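You operate a simulated robot arm through the tools that you are given. There is no shell and no other tool. Be economical: measure what you need, move in short steps, check, and stop when the job is done.

You run a simulated robot arm. Do the job below in one go: nothing can be reset, and whatever is moved stays where it is left.

JOB
Push the washer drawer shut. Close the grey store drawer. Open the green store drawer, put the blue tablet from the top of the store bench inside and shut the drawer again. Press the tare key three times. Put the bottle labelled "R4" from the middle of the wooden bench on the top of the filler's plate and the bottle that says "T9" on the free end of the nursery bench. Fetch the bark carton and stand it on the top of the steel bench. Any order will do. Set down upright: bottle, bark carton.

It is judged by the outcome, as a careful person would: the job done as asked, and still so three seconds after it is handed in. It fails if anything else is knocked over, pushed out of place, dropped, spilled or broken.

ROBOT AND FRAMES
A 7-joint arm with a vacuum gripper on a trunk, on a base that drives. Base frame: it is fixed to the floor where the robot stands at the start and does not move with it; the origin is under the middle of the robot, x ahead of it, y to its left, z up. Units: mm, degrees, N and s.
Its first joint turns from -166.0 to 166.0 degrees. Places, roughly: bark carton [-1750, -4000, 750]; blue tablet (4x4x2 cm) [1300, -400, 800]; bottle [-1500, -3250, 750]; free end of the nursery bench [-3700, -5300, 800]; green store drawer [1600, -800, 700]; green store drawer inside [1700, -800, 600]; grey store drawer [1100, -400, 700]; tare key [-1100, -3100, 800]; top of the filler's plate [-700, -3000, 800]; top of the steel bench [200, -2400, 800]; washer drawer [800, 100, 900]. Payload 1.06 kg.
Tool frame: the origin (TCP) lies in the middle of the cups' lips, and z points out of the cups. The gripper has 1 cup of 24 mm across, covering 24 by 24 mm (tool x, y); the bellows give 8 mm. With the vacuum on, a cup seals on a smooth face that it is pressed against (1 to 4 N); it does not hold porous or soft things. The pull reaches 23 N.
Orientation is that of the tool frame in the base frame, as a unit quaternion [x, y, z, w]. With the cups facing straight down, the tool's x points along the base's -x, its y along +y and its z along -z.

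CONTROLS
- The arm moves only by the tool servo_tool. Its argument "commands" is a list of rows, each a list of 3 entries, a list of its own where there are three numbers: the turn, a rotation vector about the tool's x, y, z in degrees, then the shift along the tool's x, y, z in m, then the vacuum: 1 switches it on, -1 off. In form: [[[rx, ry, rz], [x, y, z], vac], ...]. A call has 1 to 8 rows; each row is the pose to reach, as a shift and turn from the pose commanded when the call began, along the tool's axes at that moment. A row lasts 0.2 s, in which the tool goes at most 50 mm and 8.6 degrees; a call with a longer step from one row to the next is refused whole, and so is a gripper value outside its range. A pose out of reach is approached as far as the arm can. The call stops where the force on the tool passes 40 N (or 10 N more than at its start, if that is more) or the arm is blocked; 0.2 s more then pass. The pull builds up within a second once a cup has sealed. Time passes only in rows, and 0.2 s behind the last, so rows that repeat a pose give it time. It gives the time, the measured TCP pose, the force on the tool (base axes) and the pull of the vacuum at its end, in the units of the frame above (readings bear some noise), with the torque about the TCP (base axes, N m) and any sound that the robot's microphone picked up, and new pictures: "pictures" is both (left out), scene, wrist or none.
- Cameras (640 x 400 px; columns grow to the right, rows downward): "scene" is now at [170.9, 195.6, 1473.9]; the picture's right is [-0.31, -0.95, 0.00], its down [-0.65, 0.21, -0.73] and it looks along [0.70, -0.22, -0.68] (base axes); focal length 259 px, centre (320, 200). "wrist" rides on the gripper at [78, 19, -96] in the tool frame; the picture's right is [-0.24, 0.97, 0.00], its down [-0.71, -0.17, -0.69] and it looks along [-0.67, -0.16, 0.73] (tool axes); focal length 243 px, centre (320, 200). There is no depth. A picture from a camera that has moved, and an enlarged one, comes with that camera's place and axes in the base frame and with its lens. The place of the scene camera against the robot may be out by one fixed shift of up to 18 mm in any direction.
- drive_base(legs): drives the robot by 1 to 6 legs, each [ahead, left, turn to the left] in mm, mm and degrees, along the robot's own axes; the way and the turn of a leg run together, so that a leg with both is an arc; at most 1500 mm and 180 degrees a leg. The arm and the cameras ride along, it lands a little off, and it stops where it bumps. It gives what a move gives, and a new picture of the scene camera.
- head_to(pan, tilt): turns the head with the scene camera to pan (to the left, within 120 degrees either way) and tilt (down, from -29 to 69), counted from straight ahead of the robot. It gives what a move gives, and a new picture of the scene camera.
- zoom(camera, box): a new picture of the part [left, top, right, bottom] of that camera's present view, enlarged. It takes no simulated time.
- hand_in(): hands the job in; it is judged then, once.

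Work in short steps. Places have to be worked out from the pictures, the camera data and where the tool is seen: move nearer, look again, correct. Check each grasp and each placing, and mend what went wrong. You have 196 turns and 260 pictures in all, those below and enlarged ones among them. Switch the vacuum off and draw the arm clear of the work before you hand the job in, unless the task says otherwise.

The tools are called as name(argument=value, ...) on one line, values as JSON. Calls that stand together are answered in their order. servo_tool: Moves the arm, as the interface text tells. Its arguments: {"type":"object","properties":{"commands":{"type":"array"},"pictures":{"type":"string","enum":["both","scene","wrist","none"]}},"required":["commands"]} The other tools are called the same way: drive_base (legs) drives the base; head_to (pan, tilt) turns the head that bears the scene camera; zoom (camera, box) takes an enlarged picture of a part of a camera's view; hand_in () hands the job in.

At the start:

```text
time_s: 0.0
position: [668.5, -233.6, 1100.3]
tool_rot: [0.0, 1.0, 0.0, 0.0]
ft_force: [-0.3, 0.3, 0.1]
moment: [-0.03, -0.02, 0.01]
pull: 0.0
robot x, y, heading: [4.1, -0.6, 0.1]
head pan, tilt: [-17.8, 42.9]
```

scene: 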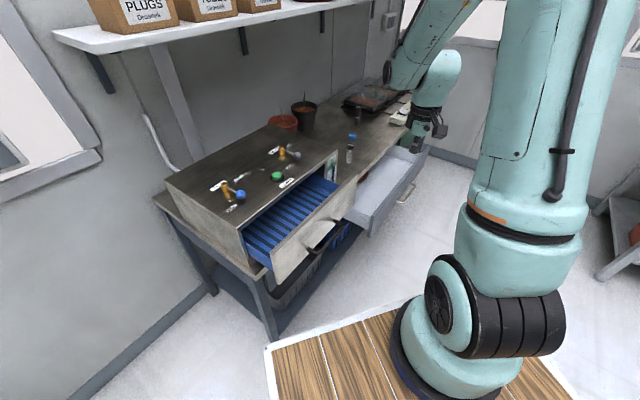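
wrist: 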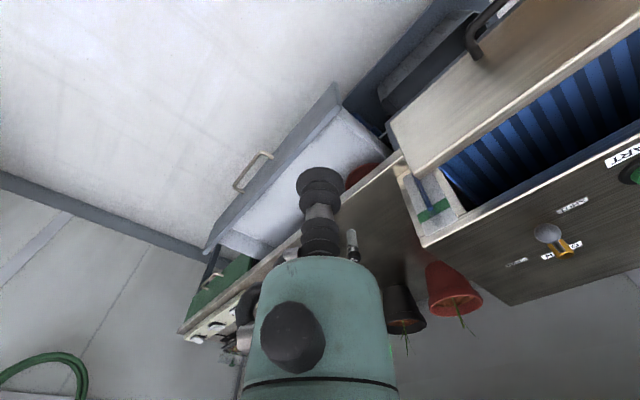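

The pictures show a bench with the blue-racked washer drawer and an open grey drawer beyond it. I look closer at the scene first.

zoom(camera="scene", box=[150, 60, 470, 260])

head_to(pan=-35, tilt=30)

```text
2.00 times, centred on (310, 160) of scene
camera zoom: at [170.9, 195.6, 1473.9], right [-0.31, -0.95, 0.0], down [-0.65, 0.21, -0.73], along [0.7, -0.22, -0.68], focal length 518 px, centre (340, 280)
```

zoom: 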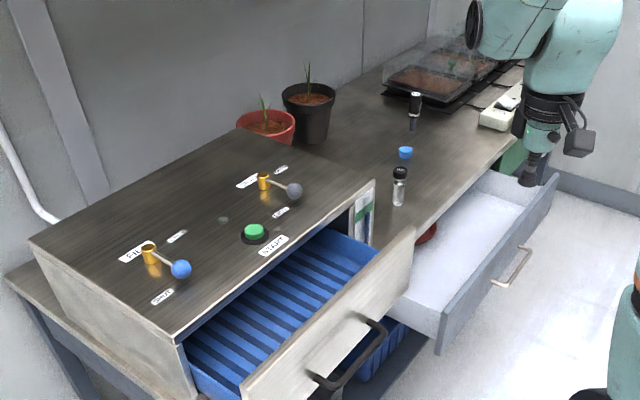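

```text
time_s: 0.8
position: [668.5, -233.9, 1101.6]
tool_rot: [0.0, 1.0, 0.001, 0.0]
ft_force: [-0.1, -0.4, -0.3]
moment: [-0.03, -0.03, -0.01]
pull: 0.1
robot x, y, heading: [2.5, 2.6, 0.0]
head pan, tilt: [-35.0, 30.0]
camera scene: at [166.0, 169.1, 1493.5], right [-0.57, -0.82, 0.0], down [-0.41, 0.29, -0.87], along [0.71, -0.5, -0.5], focal length 259 px, centre (320, 200)
```

scene: 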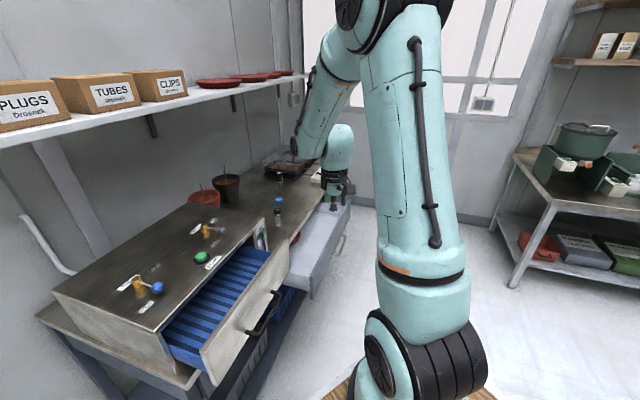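

The bench's front runs at about -55° and it faces the robot squarely if I turn left about 35°. I turn in place so that "ahead" points at the drawers.

drive_base(legs=[[-150, 0, 0], [0, 0, 35]])

head_to(pan=-10, tilt=45)

```text
time_s: 3.8
position: [531.3, 193.8, 1101.4]
tool_rot: [-0.302, 0.953, 0.0, -0.001]
ft_force: [-0.6, 0.6, 0.0]
moment: [0.01, -0.04, -0.03]
pull: 0.1
robot x, y, heading: [-151.9, -1.3, 35.2]
head pan, tilt: [-35.0, 30.0]
camera scene: at [-107.4, 240.7, 1493.6], right [0.0, -1.0, 0.0], down [-0.5, 0.0, -0.87], along [0.87, 0.0, -0.5], focal length 259 px, centre (320, 200)
```

scene: 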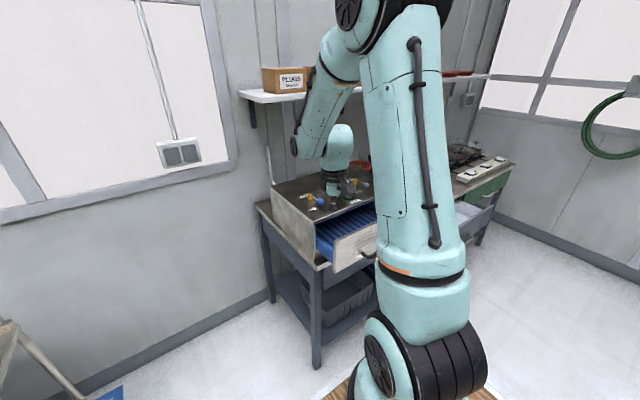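

```text
time_s: 4.7
position: [530.2, 194.2, 1101.7]
tool_rot: [-0.302, 0.953, 0.0, -0.001]
ft_force: [0.7, -0.1, 0.6]
moment: [0.0, 0.01, -0.02]
pull: 0.1
robot x, y, heading: [-149.5, 4.5, 35.2]
head pan, tilt: [-10.0, 45.0]
camera scene: at [-124.2, 274.9, 1471.0], right [0.42, -0.91, 0.0], down [-0.64, -0.3, -0.71], along [0.64, 0.3, -0.71], focal length 259 px, centre (320, 200)
```

scene: 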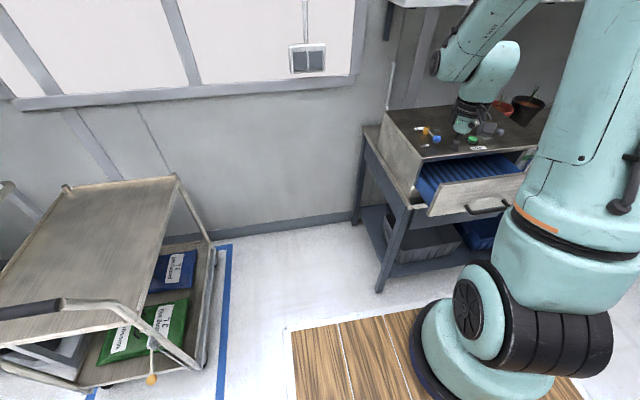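

The washer drawer sits ahead and a little to the right. I zoom on it to pin the front panel's place.

zoom(camera="scene", box=[350, 80, 550, 230])

zoom(camera="wrist", box=[0, 0, 640, 400])

```text
2.67 times, centred on (450, 155) of scene
camera zoom: at [-124.2, 274.9, 1471.0], right [0.42, -0.91, 0.0], down [-0.64, -0.3, -0.71], along [0.64, 0.3, -0.71], focal length 691 px, centre (-27, 320)
```

zoom: 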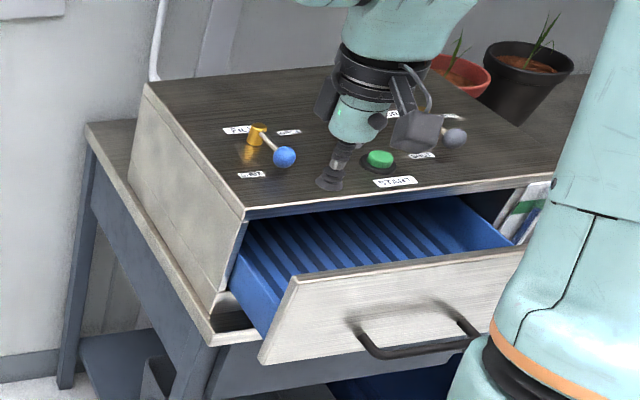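

```text
1.00 times, centred on (320, 200) of wrist (not enlarged: the box is as wide or as high as the picture)
camera zoom: at [455.7, 163.7, 1198.1], right [-0.37, 0.93, 0.0], down [0.68, 0.27, 0.69], along [0.64, 0.25, -0.73], focal length 243 px, centre (320, 200)
```

zoom: 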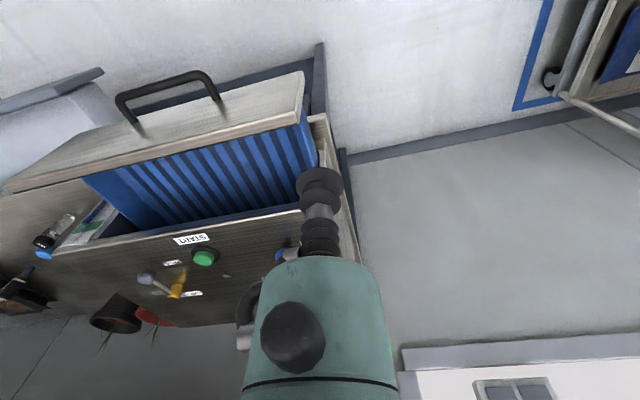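

Two views place the drawer panel's top-left corner near (517, 180, 984), with the handle lower and to the right. I bring the tool in front of the panel, left of the handle, and lower it to z≈940.

servo_tool(commands=[[[0, 0, 0], [0.045, 0, 0], -1], [[0, 0, 0], [0.09, -0.015, 0], -1], [[0, 0, 0], [0.095, -0.06, 0.005], -1], [[0, 0, 0], [0.095, -0.07, 0.05], -1], [[0, 0, 0], [0.095, -0.07, 0.095], -1], [[0, 0, 0], [0.095, -0.07, 0.14], -1], [[0, 0, 0], [0.095, -0.07, 0.16], -1]])

```text
time_s: 6.3
position: [493.1, 82.2, 942.6]
tool_rot: [-0.302, 0.953, 0.0, 0.0]
ft_force: [0.1, -0.2, -0.6]
moment: [0.02, -0.02, 0.04]
pull: 0.2
robot x, y, heading: [-148.6, -3.2, 35.2]
head pan, tilt: [-10.0, 45.0]
camera scene: at [-124.5, 274.9, 1471.0], right [0.43, -0.9, 0.0], down [-0.64, -0.3, -0.71], along [0.64, 0.3, -0.71], focal length 259 px, centre (320, 200)
camera wrist: at [418.5, 51.8, 1037.7], right [-0.37, 0.93, 0.0], down [0.68, 0.27, 0.69], along [0.64, 0.25, -0.73], focal length 243 px, centre (320, 200)
```

scene: 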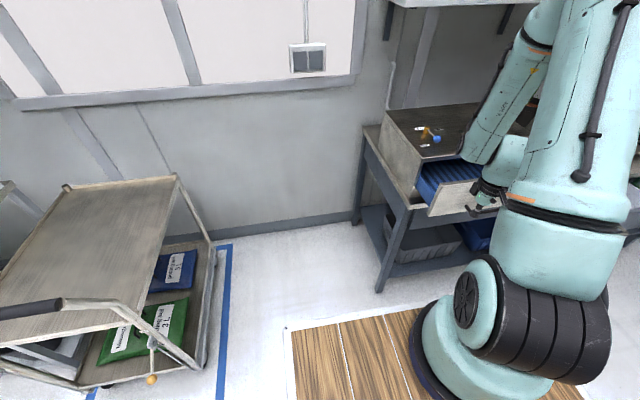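
wrist: 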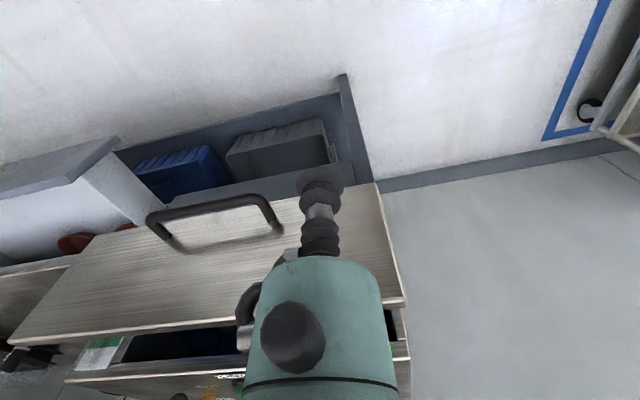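

The cup is in front of the panel, left of the handle. I push ahead slowly.

servo_tool(commands=[[[0, 0, 0], [-0.025, 0, 0], -1], [[0, 0, 0], [-0.05, 0, 0], -1], [[0, 0, 0], [-0.07, 0, 0], -1], [[0, 0, 0], [-0.09, 0, 0], -1], [[0, 0, 0], [-0.11, 0, 0], -1], [[0, 0, 0], [-0.13, 0, 0], -1], [[0, 0, 0], [-0.15, 0, 0], -1], [[0, 0, 0], [-0.17, 0, 0], -1]])

```text
time_s: 8.1
position: [632.4, 180.3, 941.9]
tool_rot: [-0.303, 0.953, 0.0, 0.0]
ft_force: [-0.8, -0.7, 0.4]
moment: [0.01, -0.01, -0.01]
pull: 0.2
robot x, y, heading: [-151.2, 0.9, 35.1]
head pan, tilt: [-10.0, 45.0]
camera scene: at [-124.3, 274.8, 1471.0], right [0.43, -0.9, 0.0], down [-0.64, -0.3, -0.71], along [0.64, 0.3, -0.71], focal length 259 px, centre (320, 200)
camera wrist: at [557.8, 149.9, 1038.2], right [-0.37, 0.93, 0.0], down [0.68, 0.27, 0.68], along [0.64, 0.25, -0.73], focal length 243 px, centre (320, 200)
```

scene: 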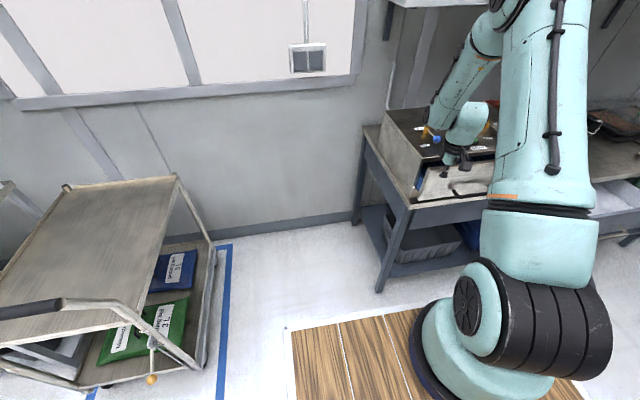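
wrist: 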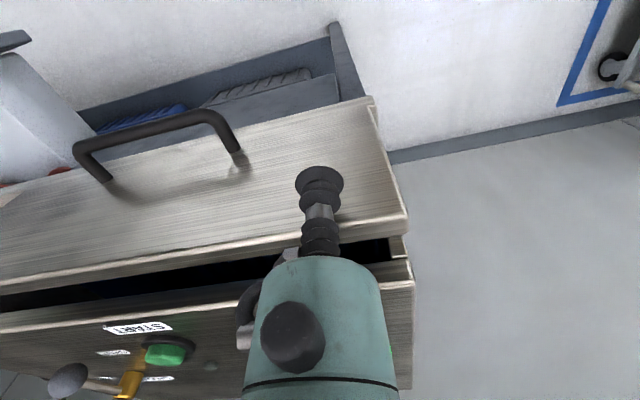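

The drawer moves; a small gap is left. I check the clearance to the lever above.

zoom(camera="scene", box=[380, 90, 540, 210])

```text
3.33 times, centred on (460, 150) of scene
camera zoom: at [-124.3, 274.8, 1471.0], right [0.43, -0.9, 0.0], down [-0.64, -0.3, -0.71], along [0.64, 0.3, -0.71], focal length 864 px, centre (-147, 367)
```

zoom: 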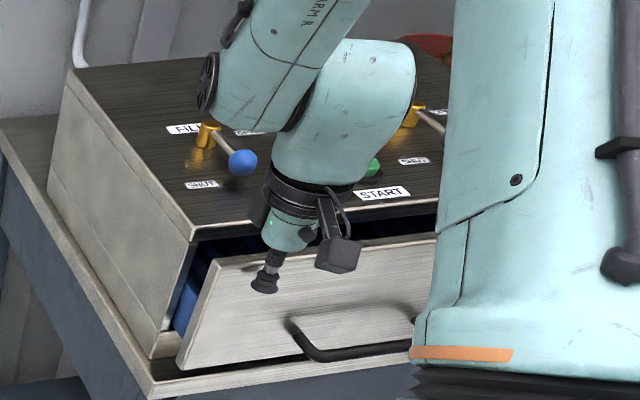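

The wrist sphere would come near the lever knobs if I continue upright. I back off and tilt the tool to point forward so the wrist stays behind the panel.

servo_tool(commands=[[[0, 0, 0], [0.04, 0, 0], -1], [[0, -8.5, 0], [0.08, 0, 0], -1], [[0, -17, 0], [0.08, 0, 0], -1], [[0, -25.5, 0], [0.08, 0, 0], -1], [[0, -34, 0], [0.08, 0, 0], -1], [[0, -42.5, 0], [0.08, 0, 0], -1], [[0, -51, 0], [0.08, 0, 0], -1], [[0, -59, 0], [0.08, 0, 0], -1]])

```text
time_s: 9.9
position: [566.7, 135.3, 942.9]
tool_rot: [-0.262, 0.829, 0.15, 0.471]
ft_force: [-1.0, 0.3, 0.2]
moment: [-0.03, 0.02, 0.03]
pull: 0.0
robot x, y, heading: [-143.7, 1.1, 35.3]
head pan, tilt: [-10.0, 45.0]
camera scene: at [-124.4, 275.1, 1471.0], right [0.43, -0.9, 0.0], down [-0.64, -0.3, -0.71], along [0.64, 0.3, -0.71], focal length 259 px, centre (320, 200)
camera wrist: at [455.5, 78.8, 924.8], right [-0.46, 0.86, 0.2], down [-0.08, -0.27, 0.96], along [0.88, 0.43, 0.2], focal length 243 px, centre (320, 200)
```

scene: 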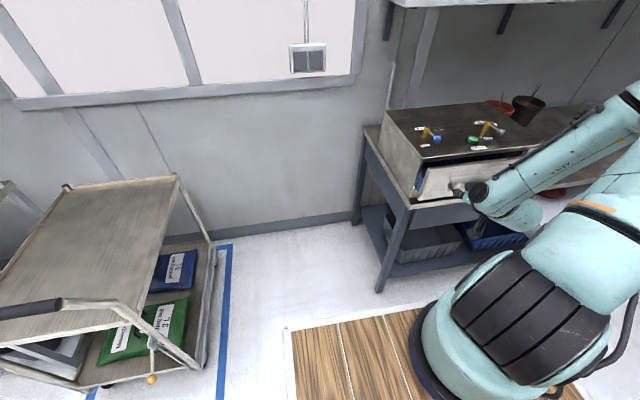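
wrist: 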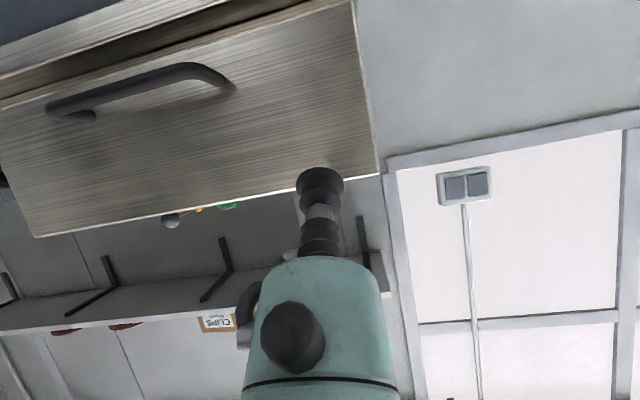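

Now the wrist is well behind. I push forward along the bench normal (tool direction (-0.515, 0, 0.857)).

servo_tool(commands=[[[0, 0, 0], [-0.0206, 0, 0.0343], -1], [[0, 0, 0], [-0.0412, 0, 0.0686], -1], [[0, 0, 0], [-0.0515, 0, 0.0857], -1], [[0, 0, 0], [-0.0592, 0, 0.0985], -1], [[0, 0, 0], [-0.067, 0, 0.1114], -1], [[0, 0, 0], [-0.0747, 0, 0.1243], -1], [[0, 0, 0], [-0.0824, 0, 0.1371], -1], [[0, 0, 0], [-0.09, 0, 0.15], -1]])

```text
time_s: 11.3
position: [675.4, 210.7, 937.6]
tool_rot: [-0.261, 0.835, 0.147, 0.462]
ft_force: [-14.8, -8.5, 0.1]
moment: [0.07, -0.3, 0.0]
pull: 0.1
robot x, y, heading: [-146.6, 1.2, 35.1]
head pan, tilt: [-10.0, 45.0]
stopped in row 6: the force on the tool passed its limit at 59 N (the readings are from after the stop); the commanded pose is now the measured one
camera scene: at [-125.3, 274.4, 1471.0], right [0.43, -0.91, 0.0], down [-0.64, -0.3, -0.71], along [0.64, 0.3, -0.71], focal length 259 px, centre (320, 200)
camera wrist: at [564.3, 154.9, 922.2], right [-0.45, 0.87, 0.2], down [-0.07, -0.26, 0.96], along [0.89, 0.42, 0.18], focal length 243 px, centre (320, 200)
```

scene: 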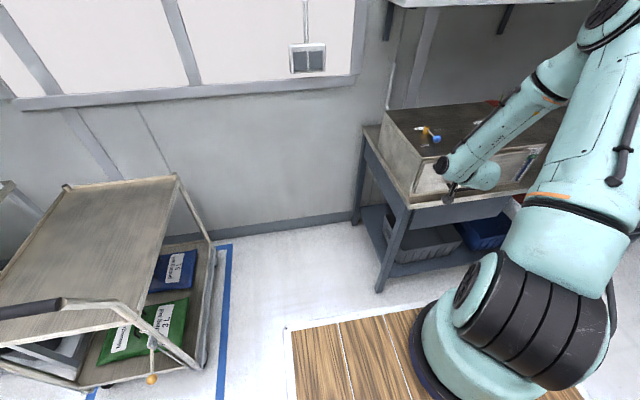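
wrist: 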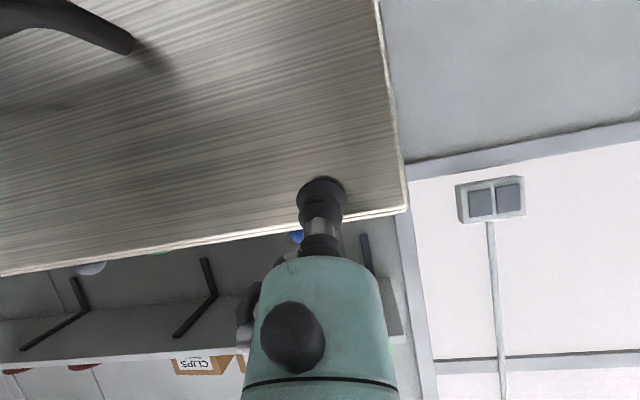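

A 59 N stop suggests the washer drawer is home. I draw back and check.

servo_tool(commands=[[[0, 0, 0], [0.0206, 0, -0.0343], -1], [[0, 0, 0], [0.0412, 0, -0.0686], -1], [[0, 0, 0], [0.062, 0, -0.103], -1], [[0, 0, 0], [0.0824, 0, -0.137], -1]])

zoom(camera="scene", box=[380, 90, 540, 210])

```text
time_s: 12.3
position: [547.0, 120.8, 939.9]
tool_rot: [-0.263, 0.833, 0.149, 0.463]
ft_force: [0.0, -0.1, -1.0]
moment: [-0.03, 0.02, -0.04]
pull: 0.1
robot x, y, heading: [-148.4, -1.7, 35.0]
head pan, tilt: [-10.0, 45.0]
camera scene: at [-124.3, 276.0, 1470.8], right [0.43, -0.9, 0.0], down [-0.64, -0.3, -0.71], along [0.64, 0.3, -0.71], focal length 259 px, centre (320, 200)
camera wrist: at [435.8, 66.1, 924.6], right [-0.46, 0.87, 0.2], down [-0.07, -0.26, 0.96], along [0.89, 0.43, 0.18], focal length 243 px, centre (320, 200)
```

scene: 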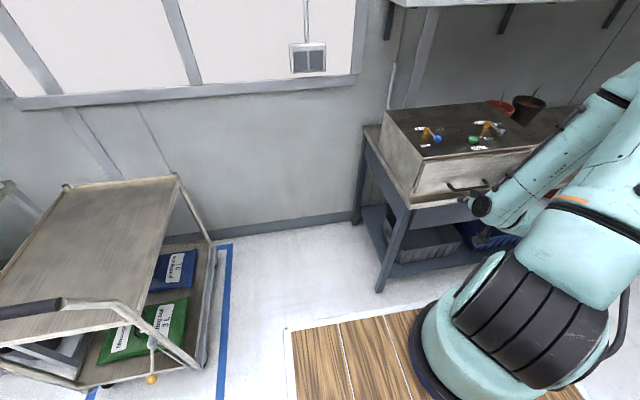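
wrist: 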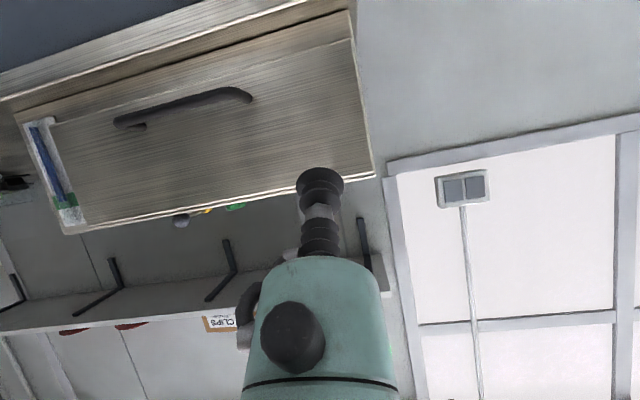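

```text
3.33 times, centred on (460, 150) of scene
camera zoom: at [-124.3, 276.0, 1470.8], right [0.43, -0.9, 0.0], down [-0.64, -0.3, -0.71], along [0.64, 0.3, -0.71], focal length 864 px, centre (-147, 367)
```

zoom: 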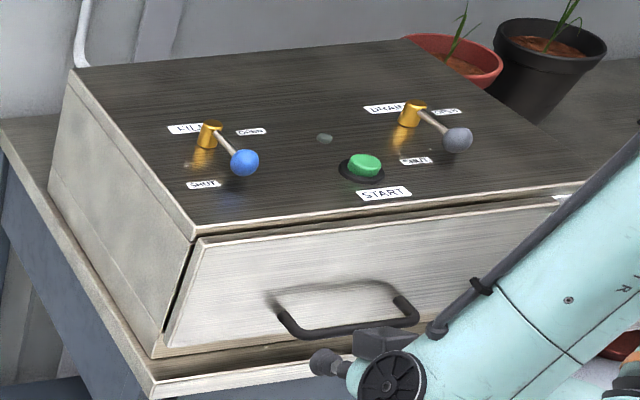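

The panel looks nearly flush, but there may be a thin gap at its left. I look closer.

zoom(camera="wrist", box=[220, 0, 400, 112])

zoom(camera="scene", box=[400, 130, 460, 210])

```text
3.56 times, centred on (310, 56) of wrist
camera zoom: at [435.8, 66.1, 924.6], right [-0.46, 0.87, 0.2], down [-0.07, -0.26, 0.96], along [0.89, 0.43, 0.18], focal length 863 px, centre (356, 712)
```

zoom: 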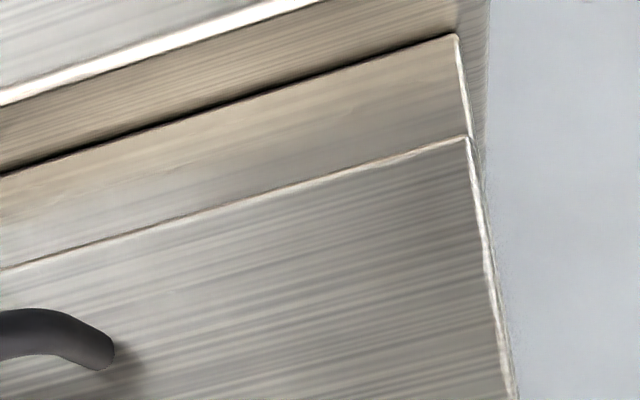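

```text
5.00 times, centred on (430, 170) of scene
camera zoom: at [-124.3, 276.0, 1470.8], right [0.43, -0.9, 0.0], down [-0.64, -0.3, -0.71], along [0.64, 0.3, -0.71], focal length 1296 px, centre (-230, 350)
```

zoom: 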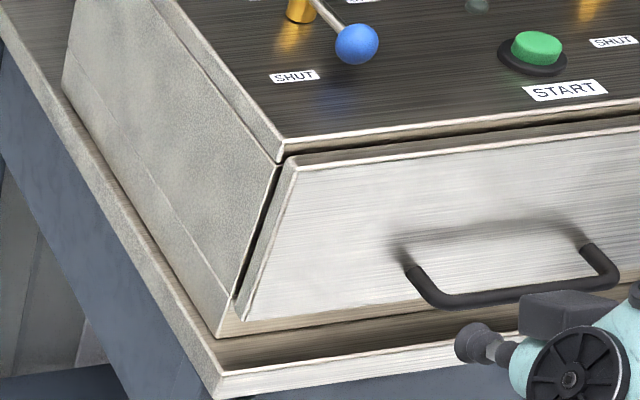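

To be sure, I push once more slowly at the same spot and see whether it stops at the same place.

servo_tool(commands=[[[0, 0, 0], [-0.024, 0, 0.04], -1], [[0, 0, 0], [-0.048, 0, 0.08], -1], [[0, 0, 0], [-0.07, 0, 0.116], -1], [[0, 0, 0], [-0.0775, 0, 0.129], -1], [[0, 0, 0], [-0.08, 0, 0.1335], -1], [[0, 0, 0], [-0.083, 0, 0.138], -1], [[0, 0, 0], [-0.086, 0, 0.1425], -1], [[0, 0, 0], [-0.0886, 0, 0.147], -1]])

```text
time_s: 13.8
position: [676.0, 209.5, 934.0]
tool_rot: [-0.26, 0.837, 0.147, 0.458]
ft_force: [-13.6, -8.2, 1.3]
moment: [0.05, -0.24, 0.01]
pull: 0.1
robot x, y, heading: [-154.0, -1.2, 35.3]
head pan, tilt: [-10.0, 45.0]
stopped in row 7: the force on the tool passed its limit at 47 N (the readings are from after the stop); the commanded pose is now the measured one
camera scene: at [-125.5, 274.2, 1471.0], right [0.43, -0.91, 0.0], down [-0.64, -0.3, -0.71], along [0.64, 0.3, -0.71], focal length 259 px, centre (320, 200)
camera wrist: at [564.1, 154.2, 920.1], right [-0.45, 0.87, 0.2], down [-0.06, -0.26, 0.96], along [0.89, 0.42, 0.17], focal length 243 px, centre (320, 200)
```

scene: 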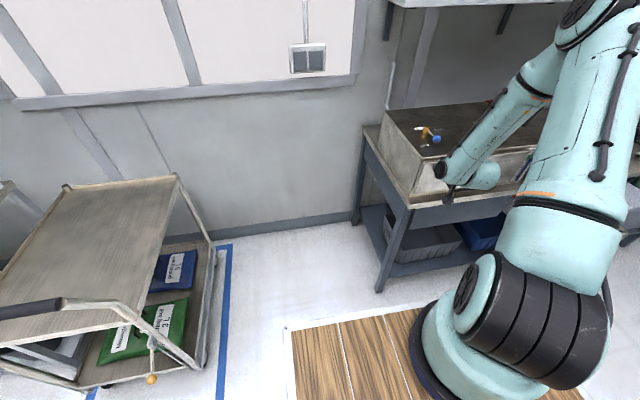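
wrist: 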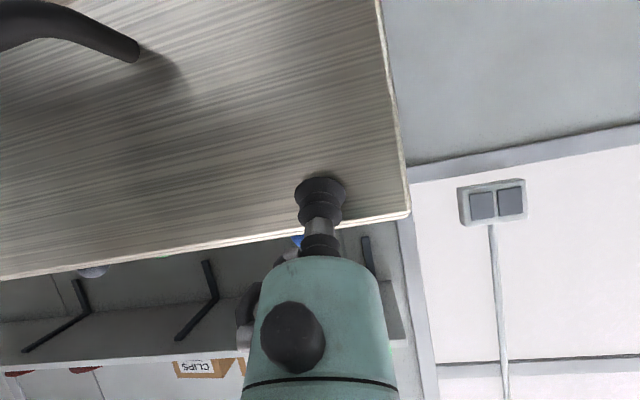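

It stops at the same place (n≈673 mm), so the washer drawer is shut. I draw back, and drive right along the bench toward the grey drawer.

servo_tool(commands=[[[0, 0, 0], [0.0206, 0, -0.0343], -1], [[0, 0, 0], [0.0412, 0, -0.0686], -1], [[0, 0, 0], [0.062, 0, -0.103], -1], [[0, 0, 0], [0.0824, 0, -0.137], -1]], pictures="none")

drive_base(legs=[[-60, 0, 0], [0, -950, 0]])

```text
time_s: 14.8
position: [545.3, 122.7, 938.0]
tool_rot: [-0.263, 0.836, 0.148, 0.458]
ft_force: [-0.4, 1.7, 0.4]
moment: [-0.07, 0.0, -0.06]
pull: 0.1
robot x, y, heading: [-149.7, 2.2, 35.3]
head pan, tilt: [-10.0, 45.0]
```

```text
time_s: 20.4
position: [1039.9, -695.3, 938.0]
tool_rot: [-0.257, 0.838, 0.144, 0.459]
ft_force: [0.0, 0.4, -0.3]
moment: [0.02, 0.0, -0.02]
pull: 0.1
robot x, y, heading: [339.1, -811.1, 34.9]
head pan, tilt: [-10.0, 45.0]
camera scene: at [370.4, -535.4, 1471.0], right [0.42, -0.91, 0.0], down [-0.64, -0.3, -0.71], along [0.64, 0.3, -0.71], focal length 259 px, centre (320, 200)
```

scene: 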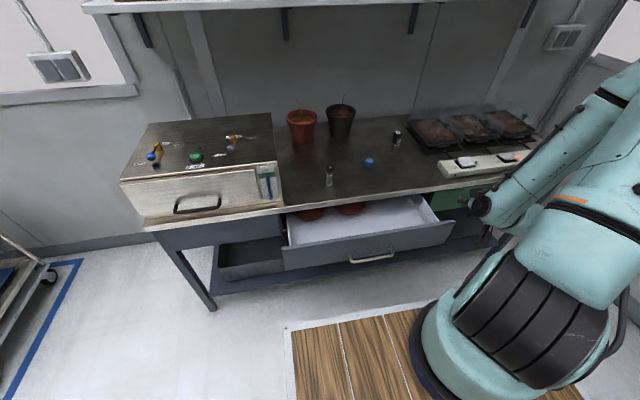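

Clear view now. The grey drawer's front top edge is at about n≈520 (bench normal coordinate), z≈720; I go to a spot right of its handle, tool nearly horizontal at z≈690.

servo_tool(commands=[[[0, -4, 0], [0.03, 0.015, 0.018], -1], [[0, -8, 0], [0.061, 0.03, 0.036], -1], [[0, -12, 0], [0.092, 0.046, 0.053], -1], [[0, -16, 0], [0.122, 0.061, 0.071], -1], [[0, -20, 0], [0.153, 0.076, 0.089], -1], [[0, -24, 0], [0.183, 0.092, 0.107], -1], [[0, -28, 0], [0.214, 0.107, 0.125], -1], [[0, -32, 0], [0.214, 0.107, 0.125], -1]])

```text
time_s: 22.2
position: [970.9, -610.8, 691.0]
tool_rot: [-0.208, 0.678, 0.211, 0.673]
ft_force: [-0.2, 0.5, -1.1]
moment: [0.02, 0.01, 0.02]
pull: 0.2
robot x, y, heading: [341.7, -810.1, 34.7]
head pan, tilt: [-10.0, 45.0]
camera scene: at [370.4, -535.4, 1471.0], right [0.42, -0.91, 0.0], down [-0.64, -0.3, -0.71], along [0.64, 0.3, -0.71], focal length 259 px, centre (320, 200)
camera wrist: at [881.0, -649.2, 614.5], right [-0.55, 0.8, 0.24], down [-0.46, -0.53, 0.71], along [0.7, 0.28, 0.66], focal length 243 px, centre (320, 200)
```

scene: 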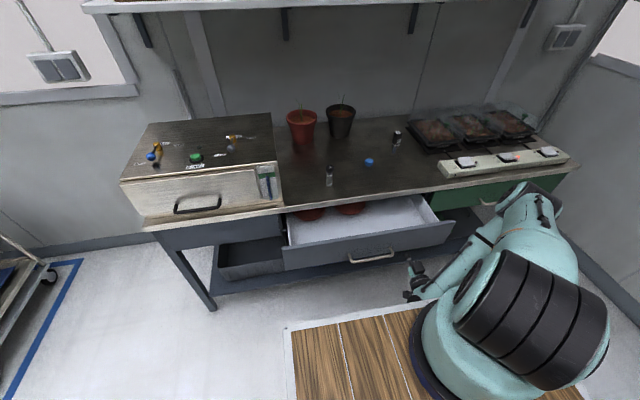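
wrist: 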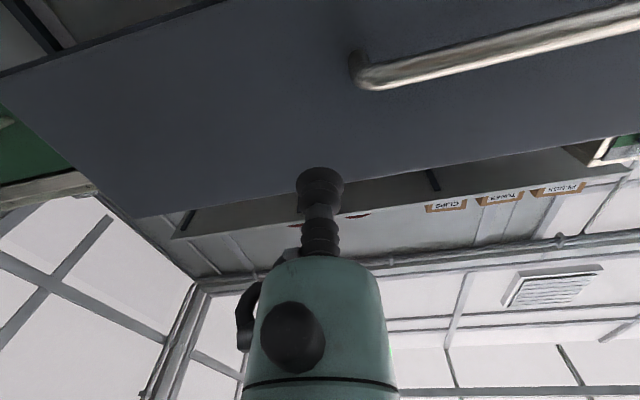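

Cup faces the panel right of the handle. I push forward along the tool axis.

servo_tool(commands=[[[0, 0, 0], [0, 0, 0.045], -1], [[0, 0, 0], [0, 0, 0.07], -1], [[0, 0, 0], [0, 0, 0.09], -1], [[0, 0, 0], [0, 0, 0.11], -1], [[0, 0, 0], [0, 0, 0.135], -1], [[0, 0, 0], [0, 0, 0.16], -1], [[0, 0, 0], [0, 0, 0.185], -1], [[0, 0, 0], [0, 0, 0.21], -1]])

```text
time_s: 24.0
position: [1145.5, -491.6, 690.4]
tool_rot: [-0.208, 0.678, 0.21, 0.673]
ft_force: [-0.1, 0.2, 0.2]
moment: [0.01, -0.01, 0.03]
pull: 0.0
robot x, y, heading: [343.7, -809.4, 34.8]
head pan, tilt: [-10.0, 45.0]
camera scene: at [370.5, -535.4, 1471.0], right [0.42, -0.91, 0.0], down [-0.64, -0.3, -0.71], along [0.64, 0.3, -0.71], focal length 259 px, centre (320, 200)
camera wrist: at [1054.5, -531.1, 613.2], right [-0.55, 0.8, 0.24], down [-0.46, -0.53, 0.71], along [0.7, 0.28, 0.66], focal length 243 px, centre (320, 200)
```

scene: 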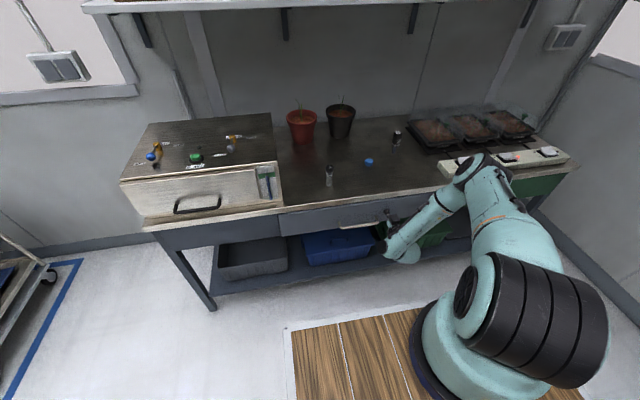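
wrist: 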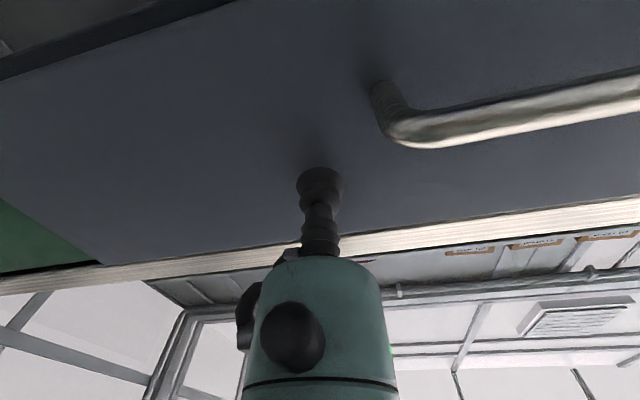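

The drawer looks nearly home, no contact force. I keep pushing slowly until it stops.

servo_tool(commands=[[[0, 0, 0], [0, 0, 0.01], -1], [[0, 0, 0], [0, 0, 0.02], -1], [[0, 0, 0], [0, 0, 0.03], -1], [[0, 0, 0], [0, 0, 0.04], -1], [[0, 0, 0], [0, 0, 0.05], -1], [[0, 0, 0], [0, 0, 0.06], -1], [[0, 0, 0], [0, 0, 0.07], -1]])

```text
time_s: 24.9
position: [1168.0, -476.5, 688.9]
tool_rot: [-0.207, 0.681, 0.21, 0.67]
ft_force: [-17.6, -12.2, 5.0]
moment: [-0.04, 0.13, 0.01]
pull: 0.1
robot x, y, heading: [340.3, -808.9, 35.0]
head pan, tilt: [-10.0, 45.0]
stopped in row 4: the force on the tool passed its limit at 59 N (the readings are from after the stop); the commanded pose is now the measured one
camera scene: at [369.5, -536.0, 1471.0], right [0.42, -0.91, 0.0], down [-0.64, -0.3, -0.71], along [0.64, 0.3, -0.71], focal length 259 px, centre (320, 200)
camera wrist: at [1077.2, -515.9, 611.2], right [-0.54, 0.8, 0.24], down [-0.46, -0.53, 0.72], along [0.7, 0.28, 0.66], focal length 243 px, centre (320, 200)
```

scene: 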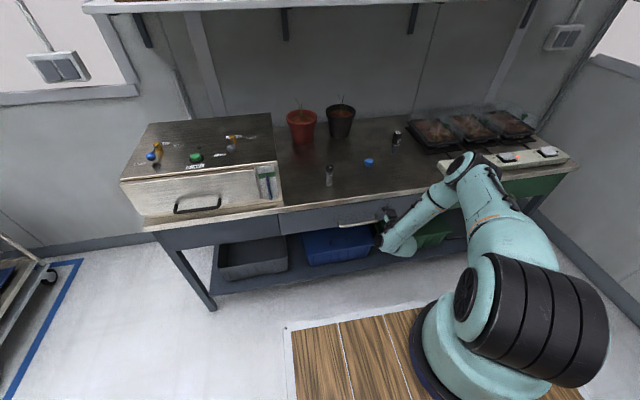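
wrist: 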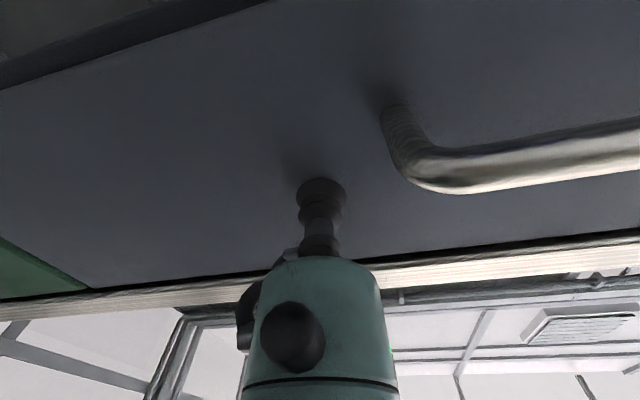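

The grey drawer is home. I draw back and drive right to face the green drawer.

servo_tool(commands=[[[0, 0, 0], [0, 0, -0.05], -1], [[0, 0, 0], [0, 0, -0.1], -1], [[0, 0, 0], [0, 0, -0.15], -1], [[0, 0, 0], [0, 0, -0.2], -1], [[0, 0, 0], [0, 0, -0.24], -1]], pictures="none")

drive_base(legs=[[0, -820, 0]])

```text
time_s: 26.1
position: [970.6, -608.9, 690.8]
tool_rot: [-0.207, 0.679, 0.21, 0.672]
ft_force: [0.6, 0.0, -0.2]
moment: [0.01, 0.02, 0.03]
pull: 0.0
robot x, y, heading: [343.9, -810.9, 34.6]
head pan, tilt: [-10.0, 45.0]
```

```text
time_s: 30.5
position: [1442.5, -1289.1, 691.8]
tool_rot: [-0.207, 0.68, 0.21, 0.671]
ft_force: [-0.4, -0.1, 0.3]
moment: [-0.01, 0.0, 0.02]
pull: 0.0
robot x, y, heading: [811.5, -1486.5, 34.7]
head pan, tilt: [-10.0, 45.0]
camera scene: at [841.6, -1214.2, 1471.0], right [0.42, -0.91, 0.0], down [-0.64, -0.3, -0.71], along [0.64, 0.3, -0.71], focal length 259 px, centre (320, 200)
```

scene: 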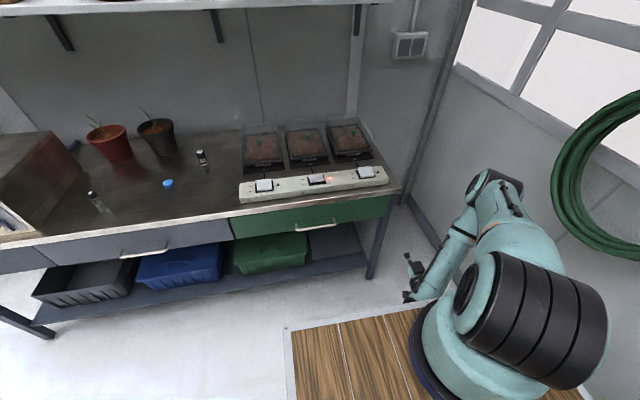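

The green drawer is well in view now; I zoom for detail.

zoom(camera="scene", box=[140, 130, 420, 305])

```text
2.29 times, centred on (280, 218) of scene
camera zoom: at [841.6, -1214.2, 1471.0], right [0.42, -0.91, 0.0], down [-0.64, -0.3, -0.71], along [0.64, 0.3, -0.71], focal length 592 px, centre (411, 160)
```

zoom: 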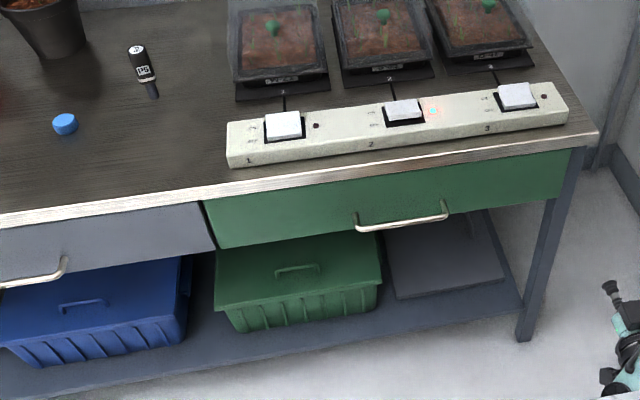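

Green drawer front: about s 1255–1887, z 600–730, plane n≈680. I will suck on left of the handle at s≈1400, z≈690, so I move the tool left.

servo_tool(commands=[[[0, 0, 0], [0, 0.05, 0], -1], [[0, 0, 0], [0, 0.1, 0], -1], [[0, 0, 0], [0, 0.15, 0], -1], [[0, 0, 0], [0, 0.2, 0], -1], [[0, 0, 0], [0, 0.25, 0], -1], [[0, 0, 0], [0, 0.3, 0], -1], [[0, 0, 0], [0, 0.35, 0], -1], [[0, 0, 0], [0, 0.4, 0], -1]], pictures="none")

servo_tool(commands=[[[0, 0, 0], [0, 0.045, 0.03], -1], [[0, 0, 0], [0, 0.085, 0.06], -1], [[0, 0, 0], [0.005, 0.085, 0.1], -1], [[0, 0, 0], [0.005, 0.085, 0.14], -1], [[0, 0, 0], [0.005, 0.085, 0.18], -1]])

```text
time_s: 32.3
position: [1260.3, -932.2, 693.1]
tool_rot: [-0.21, 0.682, 0.211, 0.668]
ft_force: [0.1, -0.4, 0.2]
moment: [-0.02, 0.0, 0.01]
pull: 0.0
out of reach, approached as far as the arm can: row 5, 6, 7, 8
robot x, y, heading: [814.7, -1489.0, 34.6]
head pan, tilt: [-10.0, 45.0]
```

```text
refused: row 1 steps farther than a row can; nothing moved
```

The arm hit a limit part-way (too close in). I move ahead and a bit left in smaller steps from here.

servo_tool(commands=[[[0, 0, 0], [0, 0, 0.03], -1], [[0, 0, 0], [0, 0, 0.06], -1], [[0, 0, 0], [0, 0, 0.09], -1], [[0, 0, 0], [0, 0, 0.12], -1]])

```text
time_s: 33.3
position: [1361.0, -862.8, 691.5]
tool_rot: [-0.207, 0.679, 0.21, 0.672]
ft_force: [-1.0, -0.2, 0.5]
moment: [0.0, 0.02, 0.0]
pull: 0.0
robot x, y, heading: [814.0, -1490.0, 34.6]
head pan, tilt: [-10.0, 45.0]
camera scene: at [841.6, -1214.1, 1471.0], right [0.42, -0.91, 0.0], down [-0.64, -0.3, -0.71], along [0.64, 0.3, -0.71], focal length 259 px, centre (320, 200)
camera wrist: at [1270.2, -901.9, 615.9], right [-0.54, 0.8, 0.24], down [-0.46, -0.53, 0.71], along [0.7, 0.28, 0.66], focal length 243 px, centre (320, 200)
```

scene: 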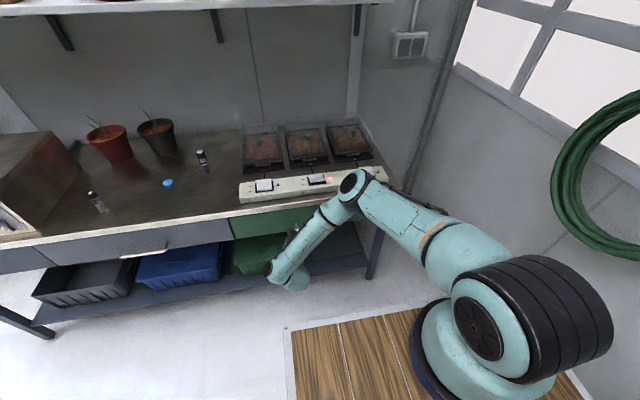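
wrist: 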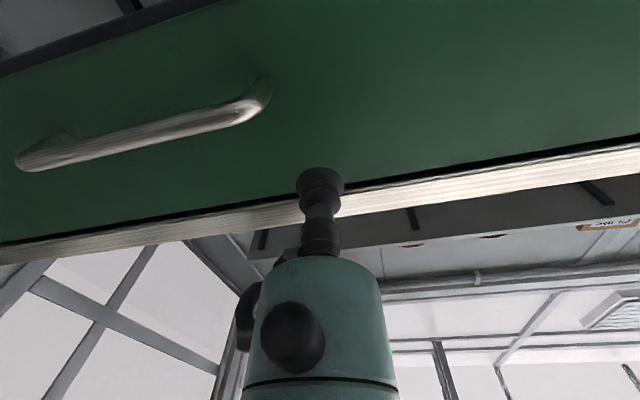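

The cup faces the green front just left of the handle. I shift 30 mm further left and press on gently with the vacuum on.

servo_tool(commands=[[[0, 0, 0], [0.005, 0.03, 0.02], 1], [[0, 0, 0], [0.005, 0.03, 0.045], 1], [[0, 0, 0], [0.005, 0.03, 0.054], 1], [[0, 0, 0], [0.005, 0.03, 0.06], 1], [[0, 0, 0], [0.005, 0.03, 0.064], 1], [[0, 0, 0], [0.005, 0.03, 0.067], 1], [[0, 0, 0], [0.005, 0.03, 0.067], 1]], pictures="wrist")

```text
time_s: 34.9
position: [1397.3, -803.8, 686.0]
tool_rot: [-0.207, 0.68, 0.209, 0.672]
ft_force: [-6.8, -16.9, 3.3]
moment: [0.0, 0.03, 0.2]
pull: 23.0
robot x, y, heading: [811.9, -1489.2, 35.0]
head pan, tilt: [-10.0, 45.0]
camera wrist: at [1307.2, -841.0, 609.8], right [-0.54, 0.8, 0.24], down [-0.46, -0.53, 0.71], along [0.7, 0.28, 0.66], focal length 243 px, centre (320, 200)
```

wrist: 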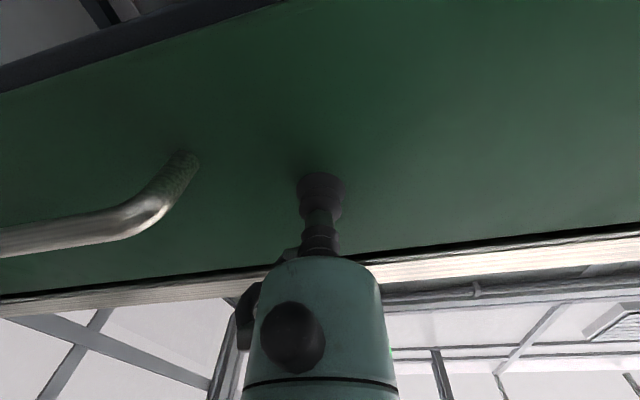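

Sealed with full pull. I pull the drawer open with the arm by about 110 mm.

servo_tool(commands=[[[0, 0, 0], [0, 0, -0.005], 1], [[0, 0, 0], [0, 0, -0.015], 1], [[0, 0, 0], [0, 0, -0.03], 1], [[0, 0, 0], [0, 0, -0.045], 1], [[0, 0, 0], [0, 0, -0.06], 1], [[0, 0, 0], [0, 0, -0.08], 1], [[0, 0, 0], [0, 0, -0.1], 1], [[0, 0, 0], [0, 0, -0.12], 1]])

```text
time_s: 36.7
position: [1297.8, -867.5, 687.0]
tool_rot: [-0.207, 0.681, 0.21, 0.671]
ft_force: [5.1, -6.3, -1.4]
moment: [-0.06, -0.09, 0.14]
pull: 22.7
robot x, y, heading: [814.7, -1487.4, 34.7]
head pan, tilt: [-10.0, 45.0]
camera scene: at [841.8, -1214.2, 1471.0], right [0.42, -0.91, 0.0], down [-0.64, -0.3, -0.71], along [0.64, 0.3, -0.71], focal length 259 px, centre (320, 200)
camera wrist: at [1207.3, -908.3, 610.4], right [-0.54, 0.8, 0.24], down [-0.46, -0.53, 0.71], along [0.7, 0.28, 0.66], focal length 243 px, centre (320, 200)
```

scene: 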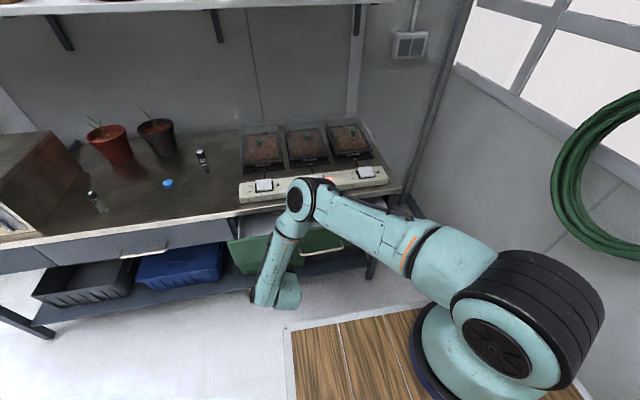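
wrist: 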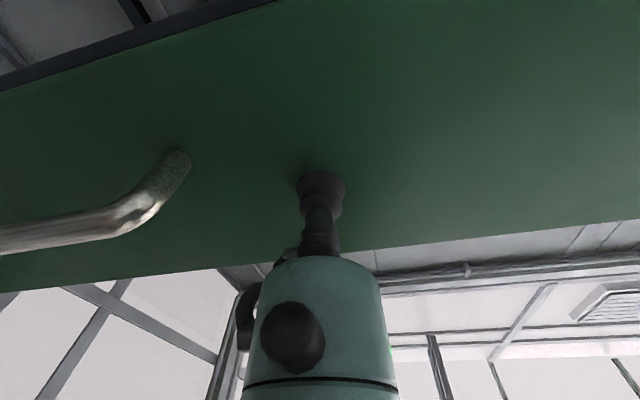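

Drawer is ~120 mm open. I back the base 80 mm to open it further, still holding.

drive_base(legs=[[-80, 0, 0]])

```text
time_s: 37.7
position: [1249.2, -888.4, 687.6]
tool_rot: [-0.21, 0.679, 0.212, 0.671]
ft_force: [7.1, -10.7, 2.5]
moment: [0.02, 0.03, 0.12]
pull: 23.0
robot x, y, heading: [773.9, -1512.5, 35.6]
head pan, tilt: [-10.0, 45.0]
camera scene: at [797.1, -1237.5, 1471.1], right [0.43, -0.9, 0.0], down [-0.64, -0.3, -0.71], along [0.64, 0.3, -0.71], focal length 259 px, centre (320, 200)
```

scene: 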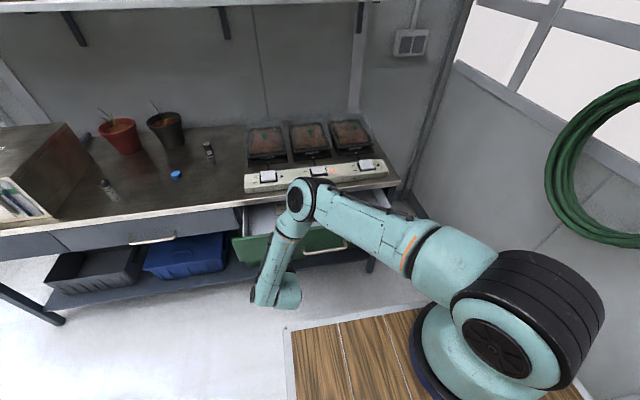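

The drawer is ~170 mm out. I try a further 40 mm with the arm.

servo_tool(commands=[[[0, 0, 0], [0, 0, -0.01], 1], [[0, 0, 0], [0, 0, -0.02], 1], [[0, 0, 0], [0, 0, -0.03], 1], [[0, 0, 0], [0, 0, -0.04], 1], [[0, 0, 0], [0, 0, -0.04], 1]], pictures="scene")

```text
time_s: 38.9
position: [1217.5, -910.4, 686.6]
tool_rot: [-0.211, 0.679, 0.212, 0.67]
ft_force: [-2.2, 0.8, -7.8]
moment: [0.14, 0.05, 0.01]
pull: 23.0
robot x, y, heading: [774.6, -1511.5, 35.6]
head pan, tilt: [-10.0, 45.0]
camera scene: at [797.3, -1236.9, 1470.9], right [0.43, -0.9, 0.0], down [-0.64, -0.3, -0.71], along [0.64, 0.3, -0.71], focal length 259 px, centre (320, 200)
```

scene: 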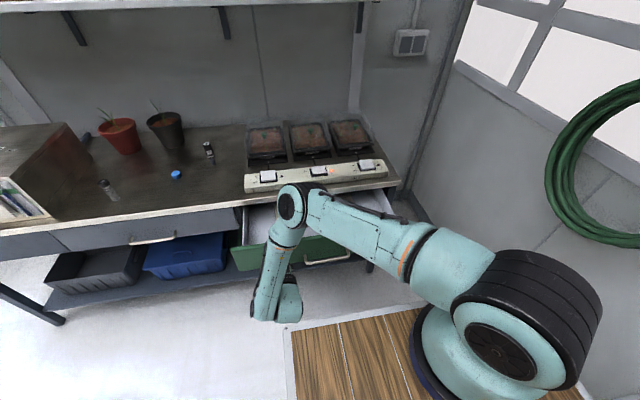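

About 210 mm open. I release and back off, then raise the arm.

servo_tool(commands=[[[0, 0, 0], [0, 0, 0], -1], [[0, 0, 0], [0, 0, 0], -1], [[0, 0, 0], [0, 0, -0.01], -1], [[0, 0, 0], [0, 0, -0.04], -1], [[0, 0, 0], [-0.03, 0, -0.07], -1], [[0, 0, 0], [-0.08, 0, -0.07], -1], [[0, 0, 0], [-0.13, 0, -0.07], -1], [[0, 0, 0], [-0.18, 0, -0.07], -1]], pictures="none")

servo_tool(commands=[[[0, 8.5, 0], [-0.04, 0, 0], -1], [[0, 17, 0], [-0.08, 0, 0], -1], [[0, 25.5, 0], [-0.12, 0, 0], -1], [[0, 34, 0], [-0.16, 0, 0], -1], [[0, 42.5, 0], [-0.19, 0, 0], -1], [[0, 51, 0], [-0.2, 0, 0], -1], [[0, 59.5, 0], [-0.2, 0, 0], -1], [[0, 68, 0], [-0.2, 0, 0], -1]], pictures="none")

servo_tool(commands=[[[0, 7.5, 0], [0, 0, 0], -1], [[0, 15, 0], [0, 0, 0], -1], [[0, 21.3, 0], [0, 0, 0], -1]])

```text
time_s: 40.7
position: [1161.9, -948.6, 868.9]
tool_rot: [-0.21, 0.679, 0.211, 0.671]
ft_force: [0.1, -1.0, -0.7]
moment: [-0.02, 0.02, -0.04]
pull: 0.1
robot x, y, heading: [773.9, -1513.4, 35.7]
head pan, tilt: [-10.0, 45.0]
```

```text
time_s: 42.5
position: [1163.6, -948.4, 1068.1]
tool_rot: [-0.293, 0.938, 0.059, 0.177]
ft_force: [-0.4, -0.2, -0.6]
moment: [0.0, -0.04, -0.01]
pull: 0.0
robot x, y, heading: [771.4, -1512.0, 35.4]
head pan, tilt: [-10.0, 45.0]
```

```text
time_s: 43.3
position: [1163.8, -949.1, 1069.9]
tool_rot: [-0.3, 0.954, 0.003, 0.0]
ft_force: [-0.1, 0.0, -0.4]
moment: [-0.04, -0.03, 0.02]
pull: 0.0
robot x, y, heading: [769.8, -1511.0, 35.4]
head pan, tilt: [-10.0, 45.0]
camera scene: at [796.8, -1237.3, 1471.0], right [0.43, -0.9, 0.0], down [-0.64, -0.3, -0.71], along [0.64, 0.3, -0.71], focal length 259 px, centre (320, 200)
camera wrist: at [1089.0, -980.0, 1164.7], right [-0.36, 0.93, 0.01], down [0.68, 0.26, 0.68], along [0.64, 0.25, -0.73], focal length 243 px, centre (320, 200)
```

scene: 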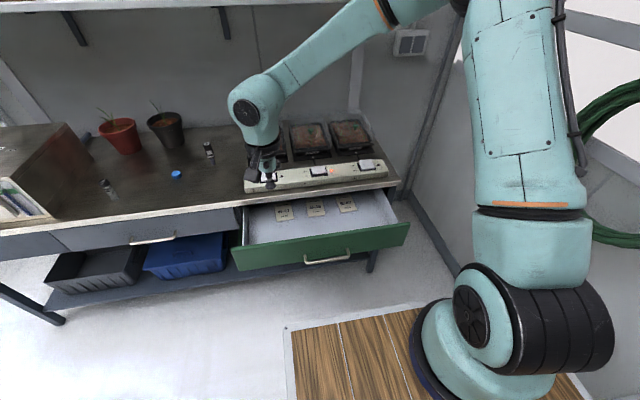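
wrist: 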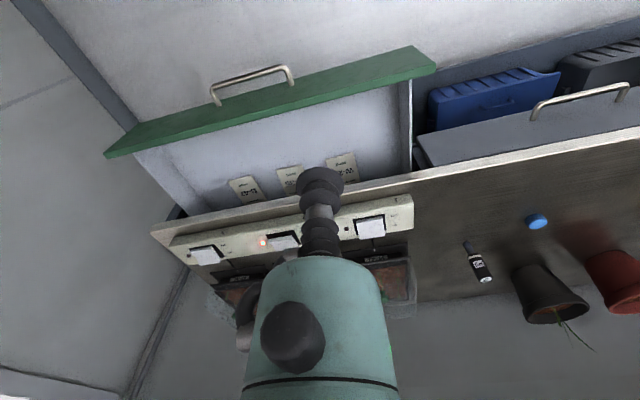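

Before going near the bench again I check how far the robot's deck reaches ahead by looking down.

head_to(pan=0, tilt=69)

```text
time_s: 44.2
position: [1164.0, -948.9, 1069.1]
tool_rot: [-0.299, 0.954, 0.003, 0.001]
ft_force: [0.5, 0.0, 0.7]
moment: [-0.01, -0.01, 0.0]
pull: 0.1
robot x, y, heading: [769.0, -1511.0, 35.6]
head pan, tilt: [0.0, 68.8]
camera scene: at [769.4, -1239.8, 1442.1], right [0.58, -0.81, 0.0], down [-0.76, -0.54, -0.36], along [0.3, 0.21, -0.93], focal length 259 px, centre (320, 200)
```

scene: 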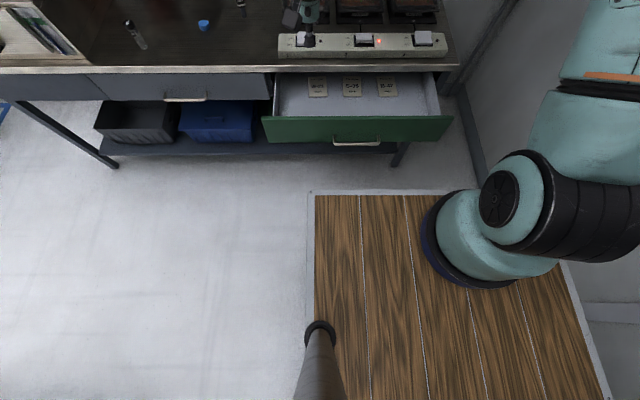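

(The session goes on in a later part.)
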